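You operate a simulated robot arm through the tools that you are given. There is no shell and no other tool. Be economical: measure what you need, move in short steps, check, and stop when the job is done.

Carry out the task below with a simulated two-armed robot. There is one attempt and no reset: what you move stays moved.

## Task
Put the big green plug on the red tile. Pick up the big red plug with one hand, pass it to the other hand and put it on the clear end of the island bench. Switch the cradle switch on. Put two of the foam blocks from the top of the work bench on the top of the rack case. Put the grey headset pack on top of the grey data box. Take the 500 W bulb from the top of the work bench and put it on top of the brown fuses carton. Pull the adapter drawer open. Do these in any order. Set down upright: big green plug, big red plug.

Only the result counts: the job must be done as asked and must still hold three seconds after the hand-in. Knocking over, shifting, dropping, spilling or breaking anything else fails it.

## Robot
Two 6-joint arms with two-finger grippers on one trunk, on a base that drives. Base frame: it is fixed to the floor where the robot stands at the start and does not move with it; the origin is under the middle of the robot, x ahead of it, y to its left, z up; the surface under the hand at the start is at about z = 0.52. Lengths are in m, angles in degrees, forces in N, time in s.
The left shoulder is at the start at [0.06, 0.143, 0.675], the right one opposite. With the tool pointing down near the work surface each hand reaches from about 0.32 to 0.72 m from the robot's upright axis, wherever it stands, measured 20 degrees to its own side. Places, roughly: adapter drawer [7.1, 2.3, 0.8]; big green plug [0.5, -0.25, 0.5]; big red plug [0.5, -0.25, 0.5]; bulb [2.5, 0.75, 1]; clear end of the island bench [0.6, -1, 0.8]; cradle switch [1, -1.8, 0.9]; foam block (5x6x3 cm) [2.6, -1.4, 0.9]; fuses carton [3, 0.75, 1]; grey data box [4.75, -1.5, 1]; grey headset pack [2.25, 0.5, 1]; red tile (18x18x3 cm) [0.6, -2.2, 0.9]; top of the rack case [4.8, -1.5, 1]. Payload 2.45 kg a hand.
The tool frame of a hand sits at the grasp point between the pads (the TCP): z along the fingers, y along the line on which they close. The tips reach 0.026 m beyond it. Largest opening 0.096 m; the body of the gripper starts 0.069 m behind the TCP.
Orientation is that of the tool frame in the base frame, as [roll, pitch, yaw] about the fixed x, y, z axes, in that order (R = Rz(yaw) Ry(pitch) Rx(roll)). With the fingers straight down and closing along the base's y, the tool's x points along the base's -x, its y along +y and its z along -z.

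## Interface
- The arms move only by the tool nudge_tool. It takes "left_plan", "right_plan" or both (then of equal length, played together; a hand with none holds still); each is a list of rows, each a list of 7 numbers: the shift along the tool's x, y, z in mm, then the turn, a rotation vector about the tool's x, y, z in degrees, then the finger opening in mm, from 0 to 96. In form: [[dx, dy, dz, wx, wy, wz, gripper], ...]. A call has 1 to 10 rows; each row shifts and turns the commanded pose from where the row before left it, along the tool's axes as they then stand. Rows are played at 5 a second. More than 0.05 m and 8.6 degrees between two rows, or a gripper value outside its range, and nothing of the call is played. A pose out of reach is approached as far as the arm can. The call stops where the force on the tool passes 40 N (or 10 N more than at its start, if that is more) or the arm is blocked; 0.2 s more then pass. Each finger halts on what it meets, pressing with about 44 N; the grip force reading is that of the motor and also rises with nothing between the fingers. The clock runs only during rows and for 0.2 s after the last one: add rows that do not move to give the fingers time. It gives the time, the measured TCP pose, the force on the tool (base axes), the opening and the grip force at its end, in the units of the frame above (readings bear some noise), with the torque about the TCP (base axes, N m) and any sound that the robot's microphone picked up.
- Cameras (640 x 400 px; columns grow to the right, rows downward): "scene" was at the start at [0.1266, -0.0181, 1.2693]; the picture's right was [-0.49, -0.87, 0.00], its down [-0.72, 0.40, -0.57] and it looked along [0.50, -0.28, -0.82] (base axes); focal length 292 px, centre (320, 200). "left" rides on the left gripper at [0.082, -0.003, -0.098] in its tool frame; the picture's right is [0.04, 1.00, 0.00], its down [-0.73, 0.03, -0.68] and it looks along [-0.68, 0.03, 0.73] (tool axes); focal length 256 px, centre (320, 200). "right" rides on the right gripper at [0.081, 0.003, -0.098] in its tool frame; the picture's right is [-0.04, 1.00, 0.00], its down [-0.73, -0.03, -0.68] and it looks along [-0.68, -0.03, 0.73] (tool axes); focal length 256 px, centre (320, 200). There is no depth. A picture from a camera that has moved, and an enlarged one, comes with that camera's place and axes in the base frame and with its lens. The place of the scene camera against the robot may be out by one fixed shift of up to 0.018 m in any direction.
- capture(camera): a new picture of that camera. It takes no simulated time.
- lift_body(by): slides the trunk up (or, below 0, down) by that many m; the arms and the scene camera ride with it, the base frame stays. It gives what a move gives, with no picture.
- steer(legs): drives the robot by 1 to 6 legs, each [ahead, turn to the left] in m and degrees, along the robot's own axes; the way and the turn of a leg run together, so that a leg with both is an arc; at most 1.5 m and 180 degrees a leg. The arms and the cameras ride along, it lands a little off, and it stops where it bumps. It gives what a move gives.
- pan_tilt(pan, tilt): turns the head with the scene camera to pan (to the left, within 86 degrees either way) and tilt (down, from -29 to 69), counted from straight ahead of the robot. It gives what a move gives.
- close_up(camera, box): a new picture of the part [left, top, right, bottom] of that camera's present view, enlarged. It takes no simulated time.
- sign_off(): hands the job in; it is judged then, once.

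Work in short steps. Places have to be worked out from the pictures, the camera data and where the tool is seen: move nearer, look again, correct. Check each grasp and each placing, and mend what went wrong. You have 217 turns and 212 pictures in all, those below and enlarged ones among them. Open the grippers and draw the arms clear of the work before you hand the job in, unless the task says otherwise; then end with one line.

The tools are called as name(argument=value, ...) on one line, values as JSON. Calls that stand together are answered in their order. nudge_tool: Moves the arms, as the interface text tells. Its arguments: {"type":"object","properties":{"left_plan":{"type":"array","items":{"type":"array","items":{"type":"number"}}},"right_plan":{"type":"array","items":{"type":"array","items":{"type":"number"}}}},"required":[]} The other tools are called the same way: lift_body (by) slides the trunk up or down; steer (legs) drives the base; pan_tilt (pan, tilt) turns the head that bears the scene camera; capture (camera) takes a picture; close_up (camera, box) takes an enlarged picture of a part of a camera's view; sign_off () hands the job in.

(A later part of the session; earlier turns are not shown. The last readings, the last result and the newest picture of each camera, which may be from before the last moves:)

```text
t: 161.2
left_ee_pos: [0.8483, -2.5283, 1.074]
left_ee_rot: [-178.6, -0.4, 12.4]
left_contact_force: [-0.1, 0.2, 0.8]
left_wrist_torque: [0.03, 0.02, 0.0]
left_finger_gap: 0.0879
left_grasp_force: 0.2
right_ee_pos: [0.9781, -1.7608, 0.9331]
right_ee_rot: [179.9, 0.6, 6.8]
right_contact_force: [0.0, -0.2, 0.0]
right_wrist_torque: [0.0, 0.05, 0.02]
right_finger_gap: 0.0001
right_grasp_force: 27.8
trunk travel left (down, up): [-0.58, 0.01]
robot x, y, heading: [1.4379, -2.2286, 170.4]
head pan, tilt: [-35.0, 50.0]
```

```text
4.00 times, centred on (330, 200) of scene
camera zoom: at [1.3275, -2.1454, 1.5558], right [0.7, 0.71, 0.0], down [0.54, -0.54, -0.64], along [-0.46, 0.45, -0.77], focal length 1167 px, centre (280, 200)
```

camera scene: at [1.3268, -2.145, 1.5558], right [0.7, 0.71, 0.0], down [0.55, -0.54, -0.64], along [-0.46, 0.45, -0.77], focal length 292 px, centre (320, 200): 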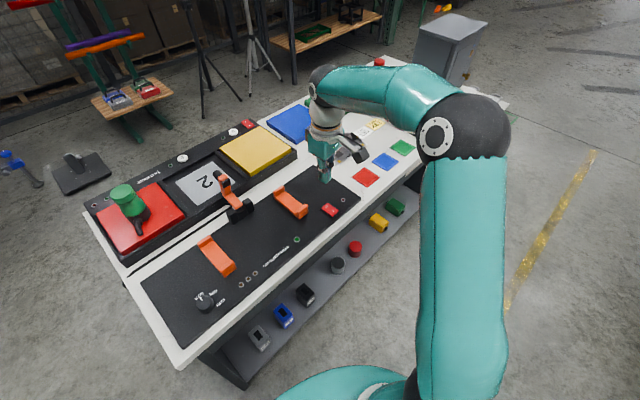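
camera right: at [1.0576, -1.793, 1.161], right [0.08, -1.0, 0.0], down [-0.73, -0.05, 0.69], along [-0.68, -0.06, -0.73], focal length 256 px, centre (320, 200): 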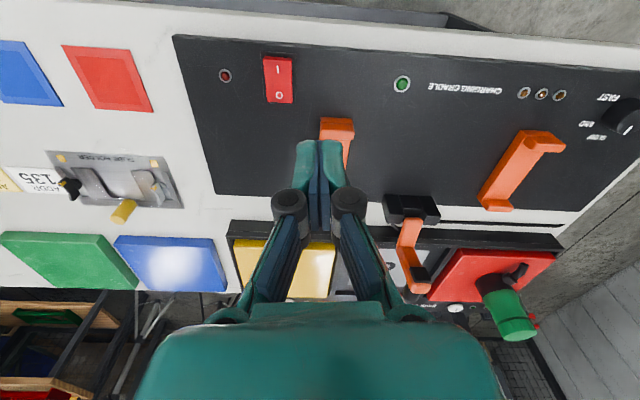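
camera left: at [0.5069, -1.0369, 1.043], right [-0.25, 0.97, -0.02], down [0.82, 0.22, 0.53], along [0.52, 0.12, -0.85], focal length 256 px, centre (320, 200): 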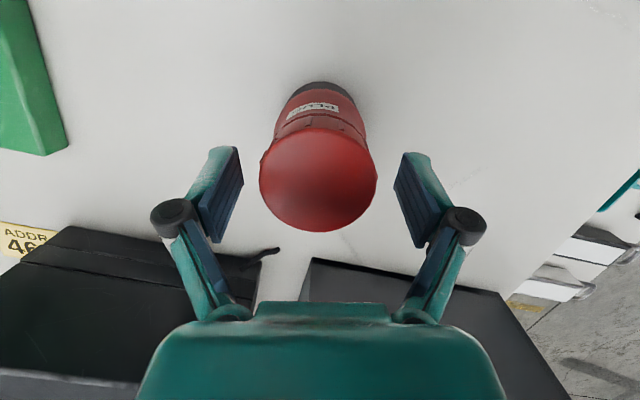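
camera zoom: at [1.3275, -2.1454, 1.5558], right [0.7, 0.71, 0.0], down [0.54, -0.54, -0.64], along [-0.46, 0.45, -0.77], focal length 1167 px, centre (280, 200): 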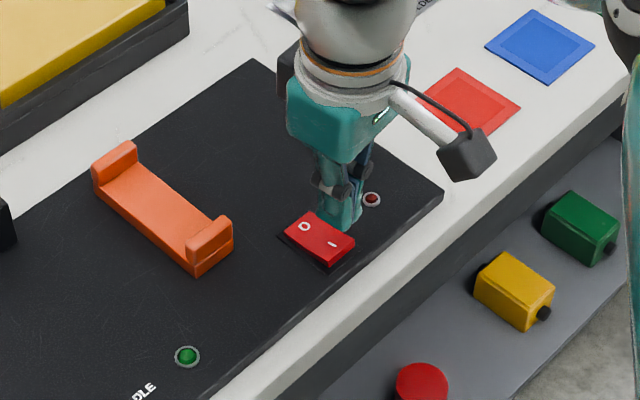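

nudge_tool(right_plan=[[2, -4, 15, 0, 0, 0, 0], [0, 0, 8, 0, 0, 0, 0], [0, 0, 5, 0, 0, 0, 0], [0, 0, 5, 0, 0, 0, 0], [0, 0, 4, 0, 0, 0, 0], [0, 0, 4, 0, 0, 0, 0], [0, 0, 4, 0, 0, 0, 0]])

close_up(camera="right", box=[200, 60, 440, 210])

```text
t: 162.8
left_ee_pos: [0.8477, -2.5292, 1.0748]
left_ee_rot: [-178.6, -0.2, 12.5]
left_contact_force: [-1.0, 0.8, 0.2]
left_wrist_torque: [0.04, 0.02, 0.01]
left_finger_gap: 0.0881
left_grasp_force: 0.0
right_ee_pos: [0.9796, -1.7556, 0.8877]
right_ee_rot: [179.7, 0.5, 6.7]
right_contact_force: [0.4, 0.0, -0.7]
right_wrist_torque: [0.0, -0.02, -0.03]
right_finger_gap: 0.0
right_grasp_force: 28.3
trunk travel left (down, up): [-0.58, 0.01]
robot x, y, heading: [1.4387, -2.2229, 170.5]
head pan, tilt: [-35.0, 50.0]
heard: click
```

```text
2.67 times, centred on (320, 135) of right
camera zoom: at [1.0605, -1.749, 0.9875], right [0.08, -1.0, 0.0], down [-0.73, -0.05, 0.69], along [-0.68, -0.06, -0.73], focal length 683 px, centre (320, 373)
```

zoom: 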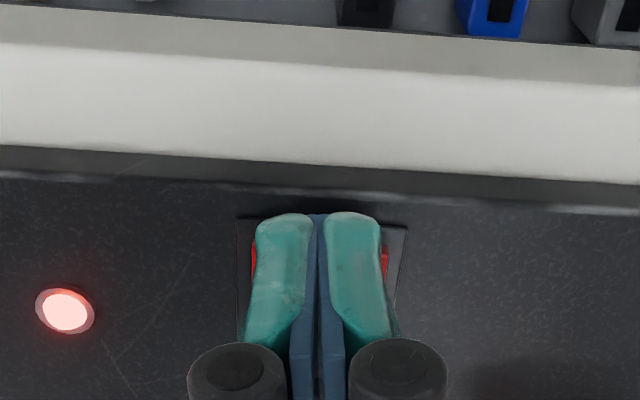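

Click heard and the lamp lit: the switch is on. Retract upward and check.

nudge_tool(right_plan=[[0, 0, -40, 0, 0, 0, 0], [0, 0, -45, 0, 0, 0, 0], [0, 0, -45, 0, 0, 0, 0], [0, 0, -45, 0, 0, 0, 0]])

capture(camera="right")

```text
t: 163.8
left_ee_pos: [0.8502, -2.5289, 1.0742]
left_ee_rot: [-178.7, -0.2, 12.6]
left_contact_force: [0.4, -0.2, 1.1]
left_wrist_torque: [0.01, 0.01, -0.03]
left_finger_gap: 0.0879
left_grasp_force: 0.0
right_ee_pos: [0.9821, -1.7557, 1.0661]
right_ee_rot: [179.9, 0.6, 6.7]
right_contact_force: [0.3, -0.2, 0.6]
right_wrist_torque: [0.02, -0.01, 0.01]
right_finger_gap: 0.0001
right_grasp_force: 28.1
trunk travel left (down, up): [-0.58, 0.01]
robot x, y, heading: [1.4394, -2.2258, 170.2]
head pan, tilt: [-35.0, 50.0]
```

```text
126 pictures are left
camera right: at [1.0628, -1.7491, 1.1649], right [0.08, -1.0, 0.0], down [-0.73, -0.05, 0.69], along [-0.68, -0.06, -0.73], focal length 256 px, centre (320, 200)
```

right: 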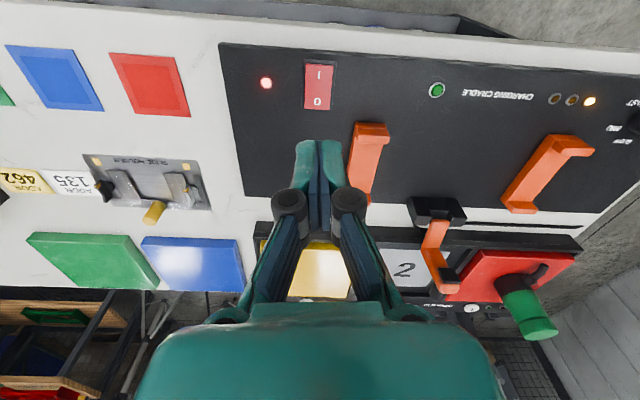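

Switch is on. Next the foam blocks at the -y end of the work bench. I tuck the right hand, back the robot along +x and turn to face +y.

nudge_tool(right_plan=[[10, 38, 0, 0, 0, 0, 60], [10, 38, 0, 0, 0, 0, 90], [10, 38, 0, 0, 0, 0, 90], [10, 38, 0, 0, 0, 0, 90]], left_plan=[[30, -20, 0, 0, 0, 0, 88], [30, -20, 0, 0, 0, 0, 88], [30, -20, 0, 0, 0, 0, 88], [0, 0, 0, 0, 0, 0, 88]])

steer(legs=[[-1.05, 0]])

steer(legs=[[0, -80]])

```text
t: 164.8
left_ee_pos: [0.9231, -2.4511, 1.0746]
left_ee_rot: [-178.5, -0.3, 12.5]
left_contact_force: [1.0, -0.1, -0.5]
left_wrist_torque: [0.03, -0.02, 0.0]
left_finger_gap: 0.088
left_grasp_force: 0.0
right_ee_pos: [1.0392, -1.9033, 1.0639]
right_ee_rot: [179.9, 0.5, 6.7]
right_contact_force: [0.8, 0.1, -0.4]
right_wrist_torque: [0.02, 0.02, 0.02]
right_finger_gap: 0.0899
right_grasp_force: 0.1
trunk travel left (down, up): [-0.58, 0.01]
robot x, y, heading: [1.4382, -2.2301, 170.1]
head pan, tilt: [-35.0, 50.0]
```

```text
t: 170.3
left_ee_pos: [1.9678, -2.6278, 1.0762]
left_ee_rot: [-178.6, -0.2, 13.2]
left_contact_force: [-0.7, -0.3, 0.2]
left_wrist_torque: [0.04, 0.02, 0.01]
left_finger_gap: 0.0881
left_grasp_force: 0.0
right_ee_pos: [2.076, -2.0761, 1.0643]
right_ee_rot: [179.7, 0.5, 7.6]
right_contact_force: [0.3, -0.2, 0.1]
right_wrist_torque: [0.04, 0.0, 0.0]
right_finger_gap: 0.0899
right_grasp_force: 0.0
trunk travel left (down, up): [-0.58, 0.01]
robot x, y, heading: [2.4805, -2.3954, 170.8]
head pan, tilt: [-35.0, 50.0]
```

```text
t: 174.1
left_ee_pos: [2.1091, -1.9683, 1.0766]
left_ee_rot: [-178.6, -0.3, -59.8]
left_contact_force: [0.6, 0.7, -0.1]
left_wrist_torque: [-0.04, 0.05, -0.01]
left_finger_gap: 0.0879
left_grasp_force: 0.0
right_ee_pos: [2.668, -1.9105, 1.0636]
right_ee_rot: [179.5, 0.6, -65.6]
right_contact_force: [1.8, -0.7, -0.5]
right_wrist_torque: [0.0, 0.07, -0.02]
right_finger_gap: 0.0899
right_grasp_force: 0.1
trunk travel left (down, up): [-0.58, 0.01]
robot x, y, heading: [2.4254, -2.3993, 96.2]
head pan, tilt: [-35.0, 50.0]
stopped in leg 1: the robot was blocked; the commanded pose is now the measured one
```

pan_tilt(pan=-5, tilt=40)

capture(camera="scene")

close_up(camera="scene", box=[120, 30, 520, 260])

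```text
t: 175.0
left_ee_pos: [2.1069, -1.9686, 1.0774]
left_ee_rot: [-178.7, -0.3, -59.8]
left_contact_force: [0.4, -0.4, 0.4]
left_wrist_torque: [0.01, -0.01, 0.0]
left_finger_gap: 0.0881
left_grasp_force: 0.0
right_ee_pos: [2.6664, -1.9114, 1.0643]
right_ee_rot: [179.7, 0.5, -65.4]
right_contact_force: [0.0, -0.1, -1.0]
right_wrist_torque: [0.01, -0.03, 0.0]
right_finger_gap: 0.0899
right_grasp_force: 0.0
trunk travel left (down, up): [-0.58, 0.01]
robot x, y, heading: [2.4259, -2.403, 95.8]
head pan, tilt: [-5.0, 40.0]
```

```text
125 pictures are left
camera scene: at [2.4205, -2.238, 1.5699], right [1.0, 0.02, 0.0], down [0.01, -0.64, -0.77], along [-0.01, 0.77, -0.64], focal length 292 px, centre (320, 200)
```

scene: 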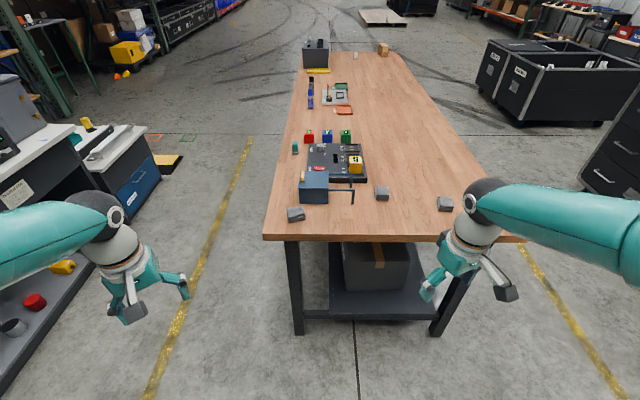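

```text
1.60 times, centred on (320, 145) of scene
camera zoom: at [2.4205, -2.238, 1.5699], right [1.0, 0.02, 0.0], down [0.01, -0.64, -0.77], along [-0.01, 0.77, -0.64], focal length 467 px, centre (320, 288)
```

zoom: 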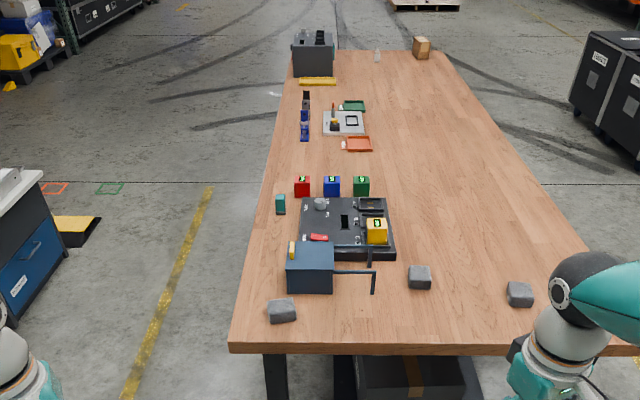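

Foam blocks A (2.33,-1.51) and B (2.64,-1.39) are the two I'll take, one in each hand. Drive ahead 0.36.

steer(legs=[[0.36, 0]])

capture(camera="left")

capture(camera="right")

```text
t: 177.3
left_ee_pos: [2.0701, -1.6076, 1.075]
left_ee_rot: [-178.5, -0.4, -59.8]
left_contact_force: [0.2, 0.4, 0.1]
left_wrist_torque: [-0.02, -0.02, -0.02]
left_finger_gap: 0.0881
left_grasp_force: 0.1
right_ee_pos: [2.629, -1.5534, 1.0656]
right_ee_rot: [179.8, 0.5, -65.7]
right_contact_force: [0.4, 0.7, -0.6]
right_wrist_torque: [0.0, 0.0, 0.03]
right_finger_gap: 0.0898
right_grasp_force: 0.1
trunk travel left (down, up): [-0.58, 0.01]
robot x, y, heading: [2.3866, -2.0398, 95.7]
head pan, tilt: [-5.0, 40.0]
```

```text
123 pictures are left
camera left: at [2.1106, -1.6781, 1.1741], right [-0.84, -0.54, -0.02], down [-0.41, 0.61, 0.67], along [-0.35, 0.58, -0.74], focal length 256 px, centre (320, 200)
```

left: 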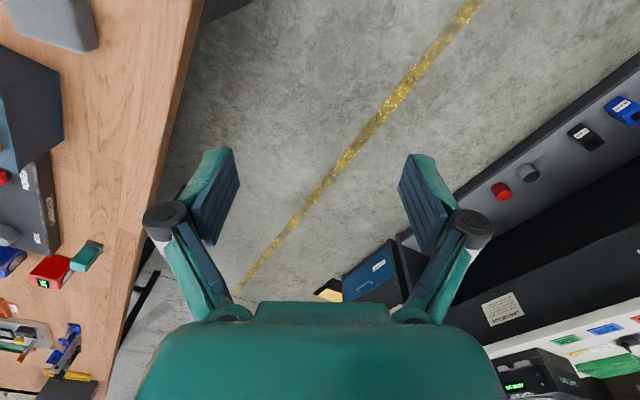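

```text
122 pictures are left
camera right: at [2.6585, -1.6289, 1.1642], right [-0.93, -0.37, 0.0], down [-0.27, 0.68, 0.68], along [-0.26, 0.63, -0.73], focal length 256 px, centre (320, 200)
```

right: 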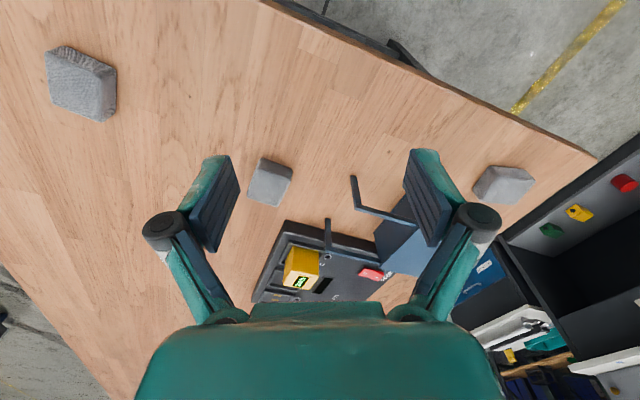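

nudge_tool(right_plan=[[0, 0, 0, 0, 0, 8, 90], [0, 0, 0, 0, 0, 8, 90], [0, 0, 0, 0, 0, 8.3, 90], [-41, -2, 0, 0, 0, 0, 90], [-41, -2, 0, 0, 0, 0, 90], [-41, -2, 20, 0, 0, 0, 90], [-40, -2, 20, 0, 0, 0, 90]])

capture(camera="right")

```text
t: 178.9
left_ee_pos: [2.0695, -1.6069, 1.076]
left_ee_rot: [-178.6, -0.4, -59.9]
left_contact_force: [0.9, 0.6, 1.0]
left_wrist_torque: [-0.01, 0.01, -0.01]
left_finger_gap: 0.0882
left_grasp_force: 0.1
right_ee_pos: [2.6351, -1.3888, 1.0238]
right_ee_rot: [179.6, 0.2, -90.0]
right_contact_force: [0.0, 0.4, 0.7]
right_wrist_torque: [-0.05, 0.02, 0.01]
right_finger_gap: 0.09
right_grasp_force: 0.0
trunk travel left (down, up): [-0.58, 0.01]
robot x, y, heading: [2.3858, -2.0401, 96.0]
head pan, tilt: [-5.0, 40.0]
```

```text
121 pictures are left
camera right: at [2.6315, -1.4703, 1.1239], right [-1.0, 0.04, 0.01], down [0.03, 0.73, 0.68], along [0.02, 0.68, -0.73], focal length 256 px, centre (320, 200)
```

right: 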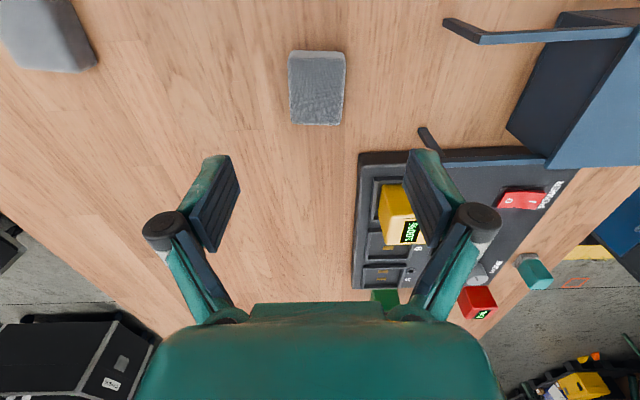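

nudge_tool(right_plan=[[-3, 0, 40, 0, 0, 0, 90], [0, 0, 40, 0, 0, 0, 90], [0, 0, 25, 0, 0, 0, 90], [0, 0, 0, 0, 0, 0, 90]])

capture(camera="right")

```text
t: 179.9
left_ee_pos: [2.0695, -1.6098, 1.0769]
left_ee_rot: [-178.6, -0.2, -59.9]
left_contact_force: [0.9, -0.1, 0.2]
left_wrist_torque: [-0.02, -0.02, 0.02]
left_finger_gap: 0.0877
left_grasp_force: 0.1
right_ee_pos: [2.6347, -1.387, 0.9209]
right_ee_rot: [179.5, 0.4, -90.0]
right_contact_force: [0.2, 0.1, -0.8]
right_wrist_torque: [-0.01, 0.02, -0.02]
right_finger_gap: 0.09
right_grasp_force: 0.1
trunk travel left (down, up): [-0.58, 0.01]
robot x, y, heading: [2.3859, -2.0424, 95.8]
head pan, tilt: [-5.0, 40.0]
```

```text
120 pictures are left
camera right: at [2.6306, -1.4694, 1.0202], right [-1.0, 0.04, 0.01], down [0.03, 0.73, 0.68], along [0.02, 0.68, -0.73], focal length 256 px, centre (320, 200)
```

right: 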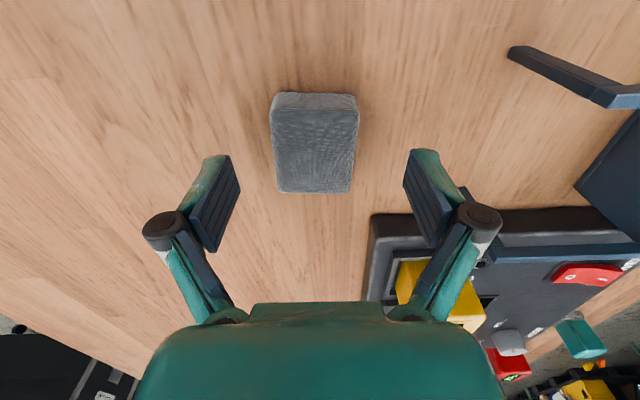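

nudge_tool(right_plan=[[0, 0, 8, 0, 0, 0, 90], [0, 0, 4, 0, 0, 0, 90], [0, 0, 4, 0, 0, 0, 90], [0, 0, 3, 0, 0, 0, 90], [0, 0, 0, 0, 0, 0, 90]])

capture(camera="right")

```text
t: 181.1
left_ee_pos: [2.0703, -1.609, 1.0766]
left_ee_rot: [-178.6, -0.3, -59.9]
left_contact_force: [0.1, 0.5, 0.6]
left_wrist_torque: [0.03, -0.01, 0.01]
left_finger_gap: 0.088
left_grasp_force: 0.0
right_ee_pos: [2.6349, -1.386, 0.9023]
right_ee_rot: [179.5, 0.4, -90.0]
right_contact_force: [0.3, 0.0, -0.7]
right_wrist_torque: [-0.01, 0.04, 0.03]
right_finger_gap: 0.0899
right_grasp_force: 0.1
trunk travel left (down, up): [-0.58, 0.01]
robot x, y, heading: [2.389, -2.0436, 95.7]
head pan, tilt: [-5.0, 40.0]
```

```text
119 pictures are left
camera right: at [2.6314, -1.4681, 1.0019], right [-1.0, 0.04, 0.01], down [0.03, 0.73, 0.68], along [0.02, 0.68, -0.73], focal length 256 px, centre (320, 200)
```

right: 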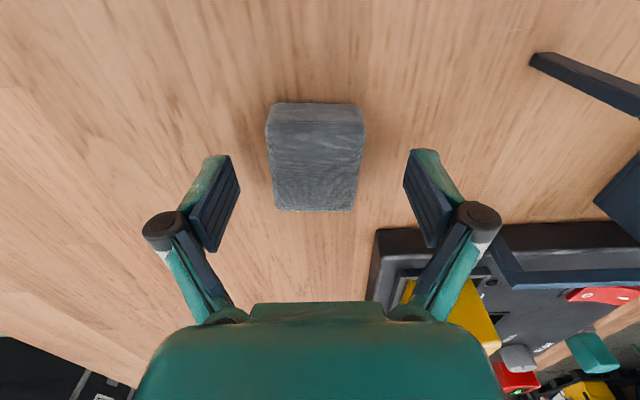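

nudge_tool(right_plan=[[0, 0, 0, 0, 0, 0, 70], [0, 0, 0, 0, 0, 0, 50], [0, 0, 0, 0, 0, 0, 40], [0, 0, 0, 0, 0, 0, 40], [0, 0, -20, 0, 0, 0, 40], [0, 0, -40, 0, 0, 0, 40]])

capture(camera="right")

```text
t: 182.5
left_ee_pos: [2.069, -1.6091, 1.0766]
left_ee_rot: [-178.6, -0.3, -59.9]
left_contact_force: [-0.5, -0.6, -0.7]
left_wrist_torque: [0.02, -0.02, 0.02]
left_finger_gap: 0.0881
left_grasp_force: 0.0
right_ee_pos: [2.6351, -1.3869, 0.9653]
right_ee_rot: [179.6, 0.4, -90.0]
right_contact_force: [-0.7, 0.5, 0.8]
right_wrist_torque: [0.03, -0.01, 0.01]
right_finger_gap: 0.0474
right_grasp_force: 44.1
trunk travel left (down, up): [-0.58, 0.01]
robot x, y, heading: [2.3858, -2.0411, 96.0]
head pan, tilt: [-5.0, 40.0]
```

```text
118 pictures are left
camera right: at [2.6302, -1.4687, 1.0635], right [-1.0, 0.04, 0.01], down [0.03, 0.73, 0.68], along [0.02, 0.68, -0.73], focal length 256 px, centre (320, 200)
```

right: 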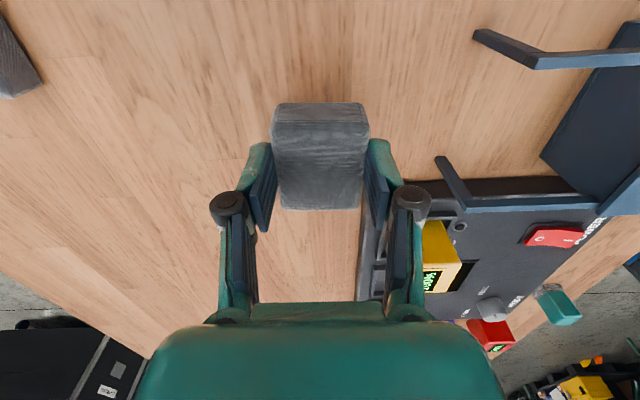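

Block B is held. Tuck the right hand back up and bring the left hand over block A.

nudge_tool(right_plan=[[0, 0, -45, 0, 0, 0, 40], [40, 0, -45, 0, 0, 0, 40], [40, -10, 0, 0, 0, 0, 40], [40, -10, 0, 0, 0, 0, 40], [40, -10, 0, 0, 0, 0, 40], [0, 0, 0, 0, 0, 0, 40]], left_plan=[[14, -41, 0, 0, 0, 0, 90], [14, -41, 0, 0, 0, 0, 90], [14, -41, 0, 0, 0, 0, 90], [14, -41, 0, 0, 0, 0, 90], [14, -41, 0, 0, 0, 0, 90], [14, -41, 0, 0, 0, 0, 90]])

capture(camera="left")

```text
refused: row 2 steps farther than a row can; nothing moved
```

```text
117 pictures are left
camera left: at [2.1105, -1.6796, 1.175], right [-0.84, -0.54, -0.02], down [-0.41, 0.61, 0.68], along [-0.35, 0.58, -0.74], focal length 256 px, centre (320, 200)
```

left: 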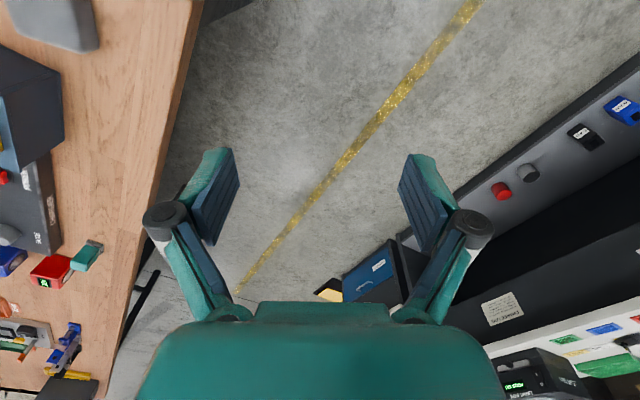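

nudge_tool(right_plan=[[0, 0, -45, 0, 0, 0, 40], [20, 0, -40, 0, 0, 0, 40], [40, -10, 0, 0, 0, 0, 40], [40, -10, 0, 0, 0, 0, 40], [40, -10, 0, 0, 0, 0, 40], [0, 0, 0, 0, 0, 0, 40]], left_plan=[[14, -41, 0, 0, 0, 0, 90], [14, -41, 0, 0, 0, 0, 90], [14, -41, 0, 0, 0, 0, 90], [14, -41, 0, 0, 0, 0, 90], [14, -41, 0, 0, 0, 0, 90], [14, -41, 0, 0, 0, 0, 90]])

capture(camera="left")

```text
t: 183.9
left_ee_pos: [2.325, -1.5545, 1.0856]
left_ee_rot: [-178.7, -0.3, -59.9]
left_contact_force: [0.1, -0.7, -1.0]
left_wrist_torque: [-0.03, -0.01, -0.01]
left_finger_gap: 0.0903
left_grasp_force: 0.1
right_ee_pos: [2.6671, -1.5263, 1.0468]
right_ee_rot: [179.6, 0.3, -90.0]
right_contact_force: [0.8, 1.2, -0.8]
right_wrist_torque: [-0.08, 0.03, -0.01]
right_finger_gap: 0.0475
right_grasp_force: 44.4
trunk travel left (down, up): [-0.58, 0.01]
robot x, y, heading: [2.3875, -2.0424, 95.8]
head pan, tilt: [-5.0, 40.0]
```

```text
116 pictures are left
camera left: at [2.3663, -1.6248, 1.1828], right [-0.84, -0.54, -0.02], down [-0.41, 0.61, 0.67], along [-0.35, 0.58, -0.74], focal length 256 px, centre (320, 200)
```

left: 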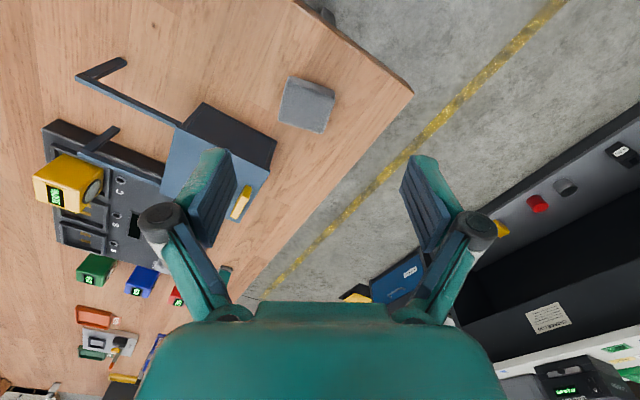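

nudge_tool(left_plan=[[0, 0, 0, 0, 0, 8, 90], [0, 0, 0, 0, 0, 8, 90], [0, 0, 0, 0, 0, 8, 90], [-33, -3, 20, 0, 0, 0, 90], [0, 0, 45, 0, 0, 0, 90], [0, 0, 45, 0, 0, 0, 90], [0, 0, 35, 0, 0, 0, 90], [0, 0, 0, 0, 0, 0, 90]])

capture(camera="left")

```text
t: 185.7
left_ee_pos: [2.3265, -1.5233, 0.9375]
left_ee_rot: [-178.6, 0.4, -83.9]
left_contact_force: [0.0, -0.5, -0.2]
left_wrist_torque: [0.0, -0.03, 0.01]
left_finger_gap: 0.0898
left_grasp_force: 0.0
right_ee_pos: [2.6661, -1.527, 1.0476]
right_ee_rot: [179.6, 0.3, -90.0]
right_contact_force: [-0.5, 0.3, -0.1]
right_wrist_torque: [-0.06, 0.0, 0.01]
right_finger_gap: 0.0478
right_grasp_force: 44.0
trunk travel left (down, up): [-0.58, 0.01]
robot x, y, heading: [2.3892, -2.0411, 95.9]
head pan, tilt: [-5.0, 40.0]
```

```text
115 pictures are left
camera left: at [2.3358, -1.6049, 1.0349], right [-0.99, -0.15, -0.02], down [-0.12, 0.72, 0.68], along [-0.08, 0.68, -0.73], focal length 256 px, centre (320, 200)
```

left: 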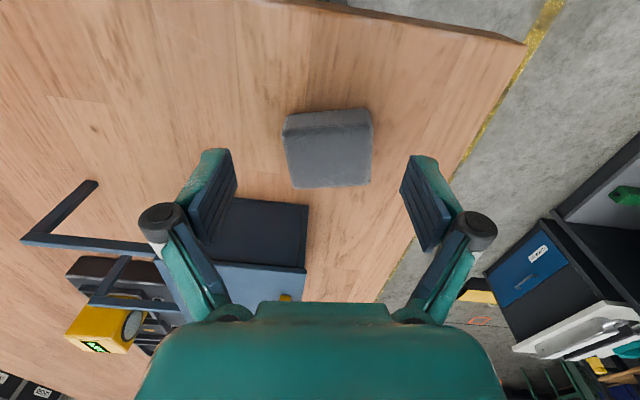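

nudge_tool(left_plan=[[4, 4, 0, 0, 0, 0, 72], [0, 0, 20, 0, 0, 0, 72], [0, 0, 13, 0, 0, 0, 72], [0, 0, 0, 0, 0, 0, 60], [0, 0, 0, 0, 0, 0, 40], [0, 0, 0, 0, 0, 0, 40], [0, 0, 0, 0, 0, 0, 40], [0, 0, -20, 0, 0, 0, 40], [0, 0, -40, 0, 0, 0, 40]])

capture(camera="left")

```text
t: 187.7
left_ee_pos: [2.3237, -1.5298, 0.9642]
left_ee_rot: [-178.7, 0.3, -83.8]
left_contact_force: [-0.2, 0.1, 0.3]
left_wrist_torque: [-0.03, 0.0, 0.01]
left_finger_gap: 0.0579
left_grasp_force: 43.7
right_ee_pos: [2.6652, -1.5287, 1.0496]
right_ee_rot: [179.6, 0.4, -90.0]
right_contact_force: [-0.6, 0.4, 0.5]
right_wrist_torque: [0.03, 0.0, -0.04]
right_finger_gap: 0.048
right_grasp_force: 44.6
trunk travel left (down, up): [-0.58, 0.01]
robot x, y, heading: [2.3877, -2.0406, 95.9]
head pan, tilt: [-5.0, 40.0]
```

```text
114 pictures are left
camera left: at [2.3327, -1.6115, 1.0613], right [-0.99, -0.15, -0.02], down [-0.12, 0.72, 0.68], along [-0.08, 0.68, -0.73], focal length 256 px, centre (320, 200)
```

left: 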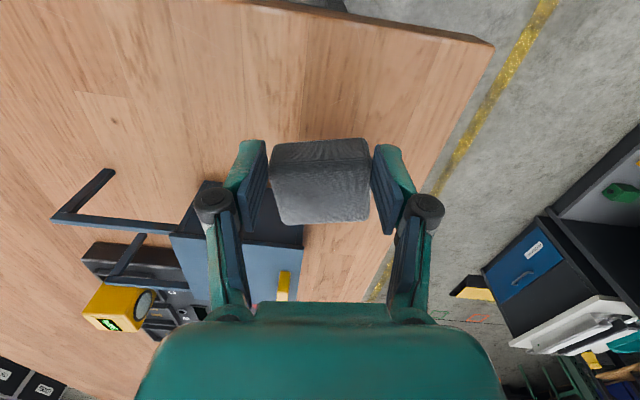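

Block A is held too. Raise, back off, and look toward the rack cases.

nudge_tool(left_plan=[[0, 0, -45, 0, 0, 0, 40], [0, 0, -45, 0, 0, 0, 40], [45, 0, 0, 0, 0, 0, 40], [45, 0, 0, 0, 0, 0, 40]])

steer(legs=[[-0.35, 0]])

steer(legs=[[0, -60]])

pan_tilt(pan=-15, tilt=15)

capture(camera="scene")

```text
t: 188.7
left_ee_pos: [2.3304, -1.6206, 1.0549]
left_ee_rot: [-178.7, 0.4, -83.9]
left_contact_force: [0.2, 0.2, -0.2]
left_wrist_torque: [-0.02, 0.02, 0.02]
left_finger_gap: 0.0578
left_grasp_force: 44.5
right_ee_pos: [2.667, -1.5289, 1.0486]
right_ee_rot: [179.6, 0.4, -89.9]
right_contact_force: [-0.3, 0.1, -0.1]
right_wrist_torque: [0.01, 0.0, -0.02]
right_finger_gap: 0.048
right_grasp_force: 44.2
trunk travel left (down, up): [-0.58, 0.01]
robot x, y, heading: [2.386, -2.0423, 96.0]
head pan, tilt: [-5.0, 40.0]
```

```text
t: 191.0
left_ee_pos: [2.3678, -1.9683, 1.0543]
left_ee_rot: [-178.6, 0.5, -84.1]
left_contact_force: [-0.4, -0.9, -0.4]
left_wrist_torque: [0.02, -0.03, 0.01]
left_finger_gap: 0.0568
left_grasp_force: 43.8
right_ee_pos: [2.7016, -1.8758, 1.0491]
right_ee_rot: [179.6, 0.4, -90.1]
right_contact_force: [0.2, -0.3, 0.0]
right_wrist_torque: [0.03, 0.02, 0.02]
right_finger_gap: 0.048
right_grasp_force: 43.9
trunk travel left (down, up): [-0.58, 0.01]
robot x, y, heading: [2.4243, -2.3906, 95.8]
head pan, tilt: [-5.0, 40.0]
```

```text
t: 194.4
left_ee_pos: [2.7629, -2.1281, 1.0539]
left_ee_rot: [-178.7, 0.3, -144.1]
left_contact_force: [-0.3, -0.2, 0.8]
left_wrist_torque: [0.0, 0.01, 0.0]
left_finger_gap: 0.0574
left_grasp_force: 43.8
right_ee_pos: [3.0095, -2.3738, 1.0487]
right_ee_rot: [179.6, 0.3, -150.0]
right_contact_force: [0.5, 1.0, -0.4]
right_wrist_torque: [0.02, 0.02, -0.02]
right_finger_gap: 0.0479
right_grasp_force: 43.8
trunk travel left (down, up): [-0.58, 0.01]
robot x, y, heading: [2.3995, -2.3526, 35.9]
head pan, tilt: [-5.0, 40.0]
```

```text
t: 195.3
left_ee_pos: [2.7603, -2.1289, 1.0565]
left_ee_rot: [-178.7, 0.3, -144.0]
left_contact_force: [-0.6, 0.3, -0.6]
left_wrist_torque: [-0.01, 0.01, 0.0]
left_finger_gap: 0.0577
left_grasp_force: 43.9
right_ee_pos: [3.0081, -2.3734, 1.0489]
right_ee_rot: [179.7, 0.4, -150.2]
right_contact_force: [-0.5, 1.0, -0.4]
right_wrist_torque: [0.01, 0.0, 0.03]
right_finger_gap: 0.0478
right_grasp_force: 44.9
trunk travel left (down, up): [-0.58, 0.01]
robot x, y, heading: [2.3995, -2.3507, 35.9]
head pan, tilt: [-15.0, 15.0]
```

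```text
113 pictures are left
camera scene: at [2.5371, -2.2654, 1.6095], right [0.36, -0.93, 0.0], down [-0.24, -0.09, -0.97], along [0.9, 0.35, -0.26], focal length 292 px, centre (320, 200)
```

scene: 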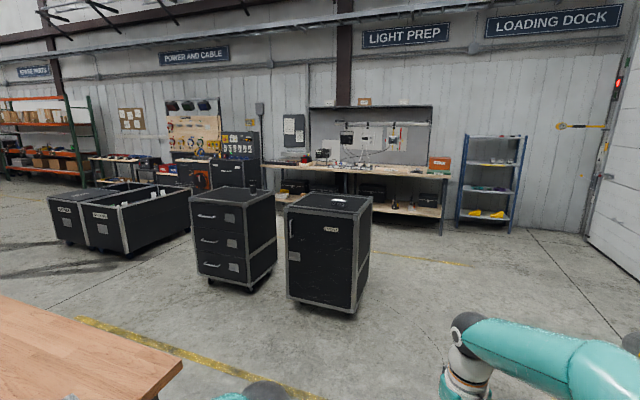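

close_up(camera="scene", box=[180, 165, 400, 310])

steer(legs=[[0.5, -15]])

steer(legs=[[0.9, 0]])

pan_tilt(pan=10, tilt=30)

capture(camera="scene")

```text
2.76 times, centred on (290, 238) of scene
camera zoom: at [2.5371, -2.2654, 1.6095], right [0.36, -0.93, 0.0], down [-0.24, -0.09, -0.97], along [0.9, 0.35, -0.26], focal length 805 px, centre (403, 97)
```

zoom: 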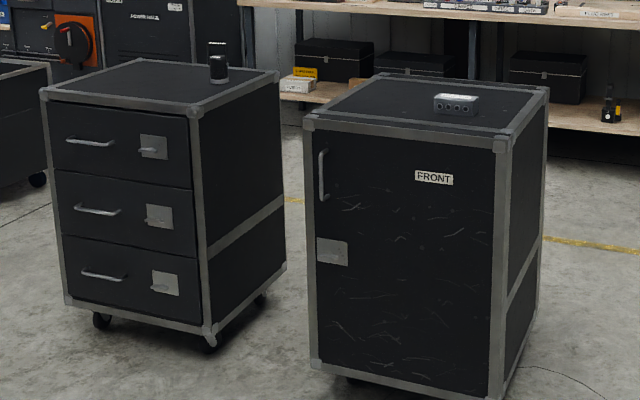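

```text
t: 198.3
left_ee_pos: [3.2466, -1.9907, 1.0549]
left_ee_rot: [-178.6, 0.4, -158.7]
left_contact_force: [-0.1, 0.7, 0.5]
left_wrist_torque: [-0.01, 0.02, -0.01]
left_finger_gap: 0.0578
left_grasp_force: 44.1
right_ee_pos: [3.4234, -2.2883, 1.05]
right_ee_rot: [179.6, 0.4, -164.8]
right_contact_force: [0.3, -0.7, 0.1]
right_wrist_torque: [0.05, 0.03, -0.02]
right_finger_gap: 0.0478
right_grasp_force: 44.1
trunk travel left (down, up): [-0.58, 0.01]
robot x, y, heading: [2.832, -2.1094, 21.3]
head pan, tilt: [-15.0, 15.0]
```

```text
t: 203.1
left_ee_pos: [4.083, -1.6618, 1.0555]
left_ee_rot: [-178.6, 0.3, -158.5]
left_contact_force: [0.5, -0.7, -0.2]
left_wrist_torque: [0.03, 0.0, 0.02]
left_finger_gap: 0.0578
left_grasp_force: 44.3
right_ee_pos: [4.2594, -1.9597, 1.0489]
right_ee_rot: [179.6, 0.3, -164.7]
right_contact_force: [-0.3, 0.1, -0.3]
right_wrist_torque: [0.0, 0.04, 0.04]
right_finger_gap: 0.0477
right_grasp_force: 44.1
trunk travel left (down, up): [-0.58, 0.01]
robot x, y, heading: [3.673, -1.783, 21.5]
head pan, tilt: [-15.0, 15.0]
```

```text
t: 204.0
left_ee_pos: [4.0832, -1.6613, 1.055]
left_ee_rot: [-178.6, 0.4, -158.5]
left_contact_force: [1.1, -1.1, -0.3]
left_wrist_torque: [0.02, 0.0, 0.02]
left_finger_gap: 0.0576
left_grasp_force: 44.2
right_ee_pos: [4.2585, -1.96, 1.0504]
right_ee_rot: [179.6, 0.4, -164.7]
right_contact_force: [-0.1, -0.2, 0.5]
right_wrist_torque: [0.02, 0.04, -0.03]
right_finger_gap: 0.0478
right_grasp_force: 44.3
trunk travel left (down, up): [-0.58, 0.01]
robot x, y, heading: [3.6673, -1.7814, 21.5]
head pan, tilt: [10.0, 30.0]
```

```text
111 pictures are left
camera scene: at [3.8093, -1.6965, 1.5853], right [0.52, -0.85, 0.0], down [-0.43, -0.26, -0.87], along [0.74, 0.45, -0.5], focal length 292 px, centre (320, 200)
```

scene: 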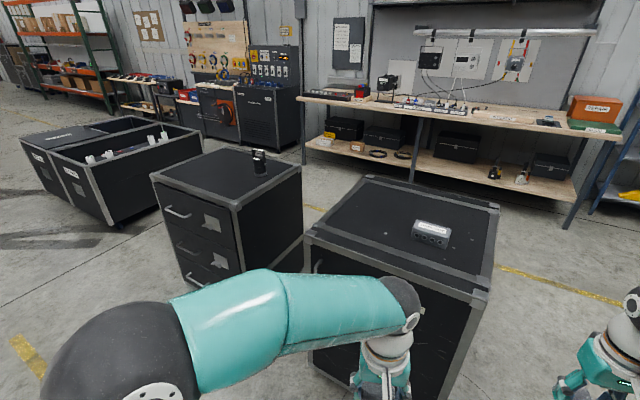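

The grey data box is the small port box at about (4.72,-1.60) on the rack case (top ≈ z 0.95, x 4.51–5.06, y -1.77…-1.22). Drive up in front of the case.

steer(legs=[[0.37, -15]])

pan_tilt(pan=10, tilt=45)

capture(camera="scene")

capture(camera="left")

```text
t: 206.4
left_ee_pos: [4.4645, -1.6775, 1.0564]
left_ee_rot: [-178.6, 0.3, -173.2]
left_contact_force: [-0.1, 0.8, 0.4]
left_wrist_torque: [0.02, 0.0, -0.02]
left_finger_gap: 0.0579
left_grasp_force: 43.4
right_ee_pos: [4.5604, -2.0119, 1.0503]
right_ee_rot: [179.6, 0.4, -179.3]
right_contact_force: [0.5, 0.4, 0.1]
right_wrist_torque: [0.03, -0.02, -0.04]
right_finger_gap: 0.0475
right_grasp_force: 44.1
trunk travel left (down, up): [-0.58, 0.01]
robot x, y, heading: [4.0386, -1.6885, 7.0]
head pan, tilt: [10.0, 30.0]
```

```text
t: 207.2
left_ee_pos: [4.4647, -1.6764, 1.0564]
left_ee_rot: [-178.7, 0.3, -173.2]
left_contact_force: [0.1, 0.1, -0.7]
left_wrist_torque: [0.0, -0.03, 0.0]
left_finger_gap: 0.0579
left_grasp_force: 44.2
right_ee_pos: [4.5612, -2.011, 1.0497]
right_ee_rot: [179.6, 0.4, -179.4]
right_contact_force: [0.4, 0.3, -0.6]
right_wrist_torque: [-0.03, -0.06, 0.01]
right_finger_gap: 0.0476
right_grasp_force: 43.9
trunk travel left (down, up): [-0.58, 0.01]
robot x, y, heading: [4.038, -1.6899, 6.7]
head pan, tilt: [10.0, 45.0]
```

```text
110 pictures are left
camera scene: at [4.1781, -1.638, 1.5627], right [0.29, -0.96, 0.0], down [-0.68, -0.2, -0.71], along [0.68, 0.2, -0.71], focal length 292 px, centre (320, 200)
```

scene: 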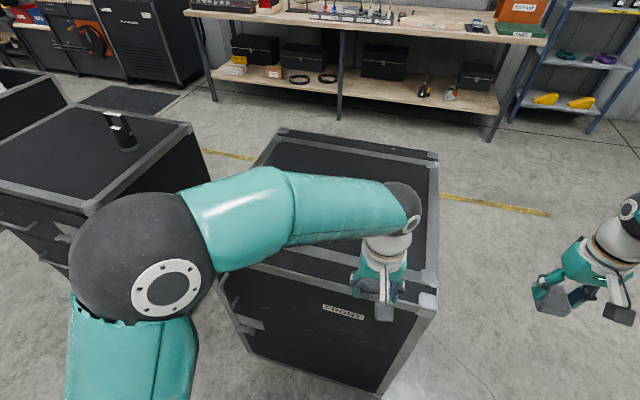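

```text
109 pictures are left
camera left: at [4.3827, -1.6879, 1.1537], right [-0.16, 0.99, -0.02], down [0.72, 0.13, 0.68], along [0.68, 0.09, -0.73], focal length 256 px, centre (320, 200)
```

left: 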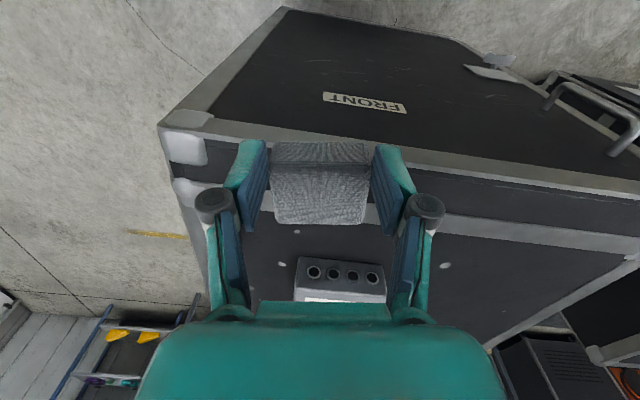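

nudge_tool(left_plan=[[-27, 34, 0, 0, 0, 0, 40], [-27, 34, 0, 0, 0, 0, 40], [-27, 34, 0, 0, 0, 0, 40], [-27, 34, 0, 0, 0, 0, 40], [-27, 34, 0, 0, 0, 0, 40], [-27, 34, 0, 0, 0, 0, 40], [-27, 34, 0, 0, 0, 0, 40], [-27, 34, 0, 0, 0, 0, 40], [-27, 34, 0, 0, 0, 0, 40], [0, 0, 0, 0, 0, 0, 40]])

capture(camera="left")

capture(camera="scene")

```text
t: 209.4
left_ee_pos: [4.6589, -1.3474, 1.0453]
left_ee_rot: [-178.6, 0.3, -173.2]
left_contact_force: [0.0, 0.3, 0.1]
left_wrist_torque: [-0.05, 0.03, 0.02]
left_finger_gap: 0.058
left_grasp_force: 44.2
left hand out of reach, approached as far as the arm can: row 9
right_ee_pos: [4.561, -2.0116, 1.0502]
right_ee_rot: [179.6, 0.4, -179.5]
right_contact_force: [-0.2, 0.0, 0.1]
right_wrist_torque: [0.02, 0.02, -0.01]
right_finger_gap: 0.0477
right_grasp_force: 44.1
trunk travel left (down, up): [-0.58, 0.01]
robot x, y, heading: [4.0353, -1.6856, 6.6]
head pan, tilt: [10.0, 45.0]
```

```text
108 pictures are left
camera left: at [4.5772, -1.3593, 1.1427], right [-0.16, 0.99, -0.02], down [0.72, 0.13, 0.68], along [0.68, 0.09, -0.73], focal length 256 px, centre (320, 200)
```

left: 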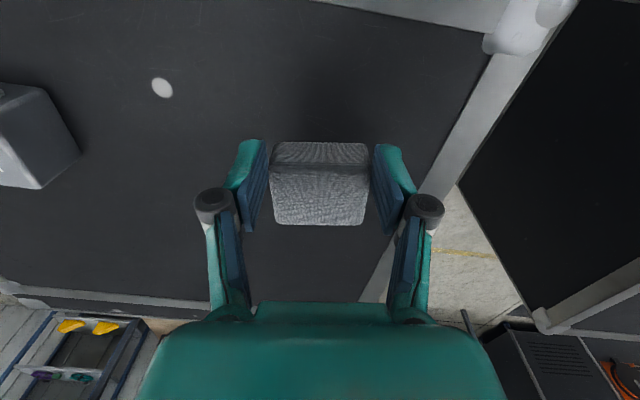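

```text
107 pictures are left
camera scene: at [4.1777, -1.6386, 1.5628], right [0.29, -0.96, 0.0], down [-0.68, -0.2, -0.71], along [0.68, 0.21, -0.71], focal length 292 px, centre (320, 200)
```

scene: 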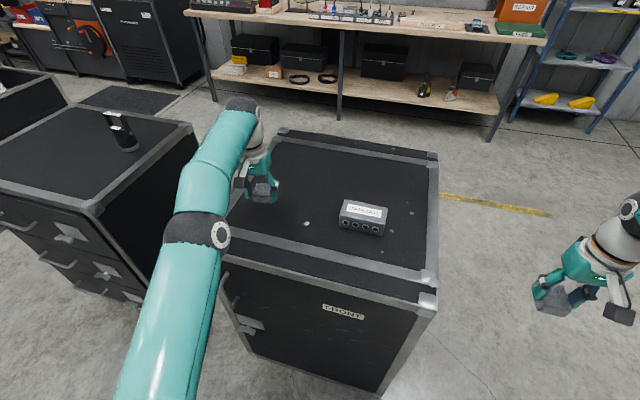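

Left block is over the case top, clear of the data box. Lower it in steps.

nudge_tool(left_plan=[[0, 0, 35, 0, 0, 0, 40], [0, 0, 15, 0, 0, 0, 40], [0, 0, 5, 0, 0, 0, 40], [0, 0, 5, 0, 0, 0, 40], [0, 0, 0, 0, 0, 0, 40]])

capture(camera="left")

```text
t: 210.6
left_ee_pos: [4.6605, -1.3495, 0.9949]
left_ee_rot: [-178.8, 1.1, -173.1]
left_contact_force: [2.2, 3.3, 37.3]
left_wrist_torque: [0.25, -0.13, 0.02]
left_finger_gap: 0.0582
left_grasp_force: 43.8
right_ee_pos: [4.5583, -2.0127, 1.0508]
right_ee_rot: [179.6, 0.6, -179.5]
right_contact_force: [-0.1, 0.0, 0.3]
right_wrist_torque: [0.0, 0.04, 0.01]
right_finger_gap: 0.0477
right_grasp_force: 44.1
trunk travel left (down, up): [-0.58, 0.01]
robot x, y, heading: [4.0392, -1.6849, 6.7]
head pan, tilt: [10.0, 45.0]
```

```text
106 pictures are left
camera left: at [4.576, -1.3611, 1.0907], right [-0.16, 0.99, -0.02], down [0.71, 0.13, 0.69], along [0.69, 0.09, -0.72], focal length 256 px, centre (320, 200)
```

left: 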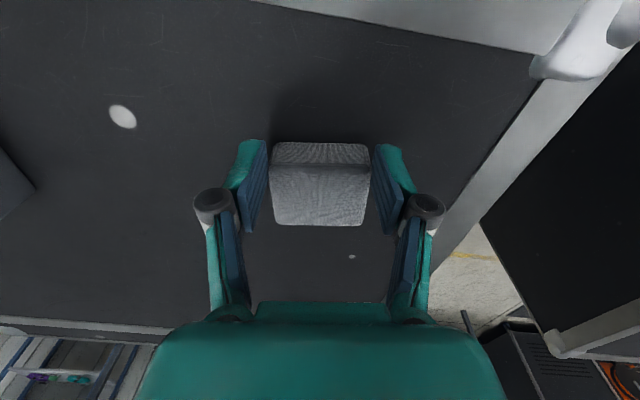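

nudge_tool(left_plan=[[0, 0, -5, 0, 0, 0, 40], [0, 0, 0, 0, 0, 0, 66], [0, 0, 0, 0, 0, 0, 88], [0, 0, 0, 0, 0, 0, 88], [0, 0, -30, 0, 0, 0, 88], [0, 0, -40, 0, 0, 0, 88]])

capture(camera="left")

```text
t: 212.0
left_ee_pos: [4.6545, -1.3495, 1.0605]
left_ee_rot: [-178.7, 0.3, -173.2]
left_contact_force: [0.6, 0.0, -0.5]
left_wrist_torque: [0.01, -0.03, -0.02]
left_finger_gap: 0.0879
left_grasp_force: 0.1
right_ee_pos: [4.5614, -2.0118, 1.0496]
right_ee_rot: [179.6, 0.3, -179.4]
right_contact_force: [0.2, -0.1, -0.6]
right_wrist_torque: [0.0, 0.0, 0.0]
right_finger_gap: 0.0478
right_grasp_force: 44.0
trunk travel left (down, up): [-0.58, 0.01]
robot x, y, heading: [4.0367, -1.6869, 7.0]
head pan, tilt: [10.0, 45.0]
```

```text
105 pictures are left
camera left: at [4.5737, -1.3597, 1.1585], right [-0.16, 0.99, -0.02], down [0.72, 0.13, 0.68], along [0.68, 0.09, -0.73], focal length 256 px, centre (320, 200)
```

left: 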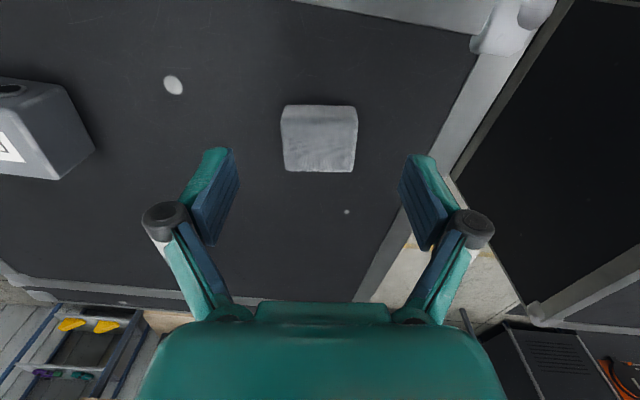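

First block placed. Retract the left hand and bring the right block over (4.61,-1.46).

nudge_tool(left_plan=[[40, 0, 0, 0, 0, 0, 88], [40, 20, 0, 0, 0, 0, 88], [40, 20, 0, 0, 0, 0, 88], [40, 20, 0, 0, 0, 0, 88], [20, 30, 0, 0, 0, 0, 88], [0, 0, 0, 0, 0, 0, 88], [0, 0, 0, 0, 0, 0, 88], [0, 0, 0, 0, 0, 0, 88], [0, 0, 0, 0, 0, 0, 88], [0, 0, 0, 0, 0, 0, 88]], right_plan=[[0, 0, -20, 0, 0, 0, 40], [-4, 48, 0, 0, 0, 0, 40], [-4, 48, 0, 0, 0, 0, 40], [-4, 48, 0, 0, 0, 0, 40], [-4, 48, 0, 0, 0, 0, 40], [-4, 48, 0, 0, 0, 0, 40], [-4, 48, 0, 0, 0, 0, 40], [-4, 48, 0, 0, 0, 0, 40], [-4, 48, 0, 0, 0, 0, 40], [-4, 48, 0, 0, 0, 0, 40]])

nudge_tool(right_plan=[[-4, 40, 0, 0, 0, 0, 40], [-8, 40, 0, 0, 0, 0, 40], [-5, 38, 0, 0, 0, 0, 40], [0, 0, 0, 0, 0, 0, 40]])

capture(camera="right")

capture(camera="scene")

```text
t: 214.2
left_ee_pos: [4.4692, -1.2794, 1.0587]
left_ee_rot: [-178.6, 0.2, -173.2]
left_contact_force: [0.6, -0.3, -0.7]
left_wrist_torque: [0.01, 0.05, -0.01]
left_finger_gap: 0.088
left_grasp_force: 0.0
right_ee_pos: [4.5946, -1.581, 1.0739]
right_ee_rot: [179.8, 0.2, -179.4]
right_contact_force: [0.3, 1.2, 0.3]
right_wrist_torque: [-0.03, 0.01, -0.01]
right_finger_gap: 0.0477
right_grasp_force: 43.8
trunk travel left (down, up): [-0.58, 0.01]
robot x, y, heading: [4.037, -1.6878, 6.9]
head pan, tilt: [10.0, 45.0]
```

```text
t: 215.4
left_ee_pos: [4.4688, -1.2802, 1.0558]
left_ee_rot: [-178.5, 0.4, -173.3]
left_contact_force: [1.0, 1.3, 0.9]
left_wrist_torque: [-0.01, 0.02, -0.01]
left_finger_gap: 0.0881
left_grasp_force: 0.0
right_ee_pos: [4.6107, -1.5307, 1.0697]
right_ee_rot: [178.6, 0.4, 176.5]
right_contact_force: [0.1, -0.1, -0.2]
right_wrist_torque: [-0.03, 0.01, -0.02]
right_finger_gap: 0.0478
right_grasp_force: 43.8
right hand out of reach, approached as far as the arm can: row 2, 3
trunk travel left (down, up): [-0.58, 0.01]
robot x, y, heading: [4.0391, -1.6831, 6.7]
head pan, tilt: [10.0, 45.0]
stopped in row 4 (right hand): the arm was blocked; the commanded pose is now the measured one
```

```text
104 pictures are left
camera right: at [4.5276, -1.5245, 1.1692], right [0.1, 0.99, 0.03], down [0.72, -0.09, 0.68], along [0.68, -0.05, -0.73], focal length 256 px, centre (320, 200)
```

right: 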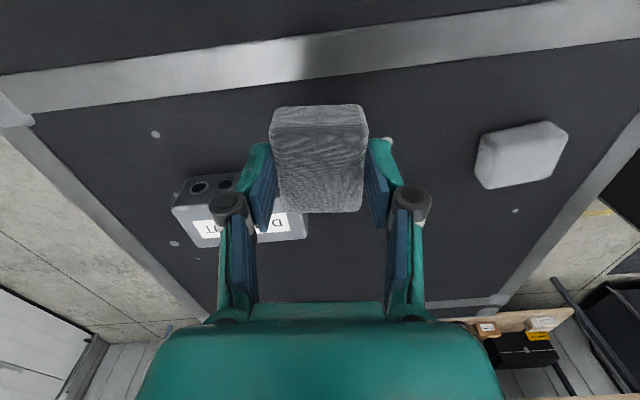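

```text
103 pictures are left
camera scene: at [4.1786, -1.6381, 1.5598], right [0.29, -0.96, 0.0], down [-0.68, -0.2, -0.71], along [0.68, 0.2, -0.71], focal length 292 px, centre (320, 200)
```

scene: 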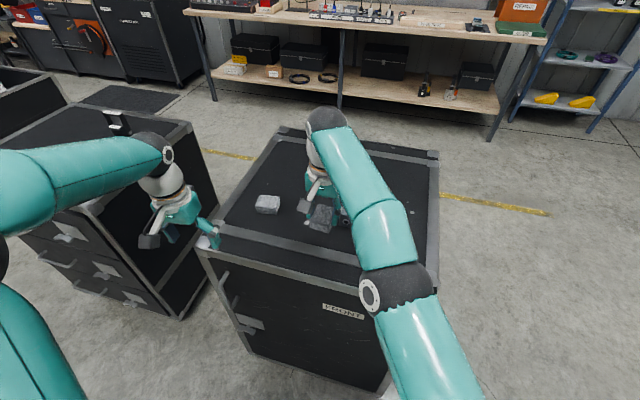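

The right arm is at its limit across the body; a small turn left of the base will carry the block clear of the data box.

steer(legs=[[0, 8]])

capture(camera="right")

```text
t: 216.4
left_ee_pos: [4.4064, -1.2233, 1.0585]
left_ee_rot: [-178.7, 0.3, -165.1]
left_contact_force: [-1.6, -1.1, -2.2]
left_wrist_torque: [0.1, -0.08, 0.0]
left_finger_gap: 0.088
left_grasp_force: 0.0
right_ee_pos: [4.5863, -1.46, 1.0607]
right_ee_rot: [179.0, -0.5, -176.2]
right_contact_force: [-5.2, 11.2, -37.0]
right_wrist_torque: [-0.99, -0.38, 0.03]
right_finger_gap: 0.0476
right_grasp_force: 44.2
trunk travel left (down, up): [-0.58, 0.01]
robot x, y, heading: [4.0389, -1.6951, 14.8]
head pan, tilt: [10.0, 45.0]
```

```text
102 pictures are left
camera right: at [4.5044, -1.4639, 1.1614], right [-0.03, 1.0, 0.02], down [0.74, 0.01, 0.67], along [0.67, 0.03, -0.74], focal length 256 px, centre (320, 200)
```

right: 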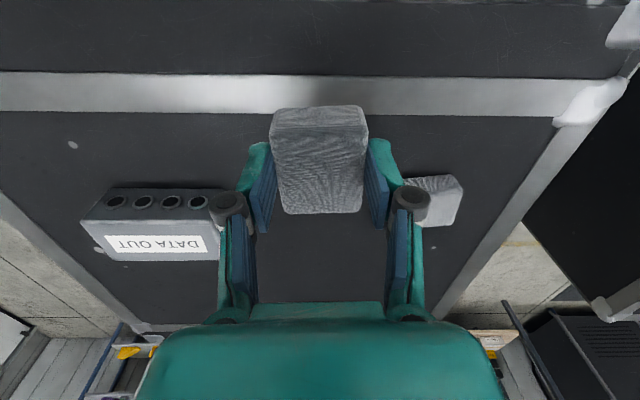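

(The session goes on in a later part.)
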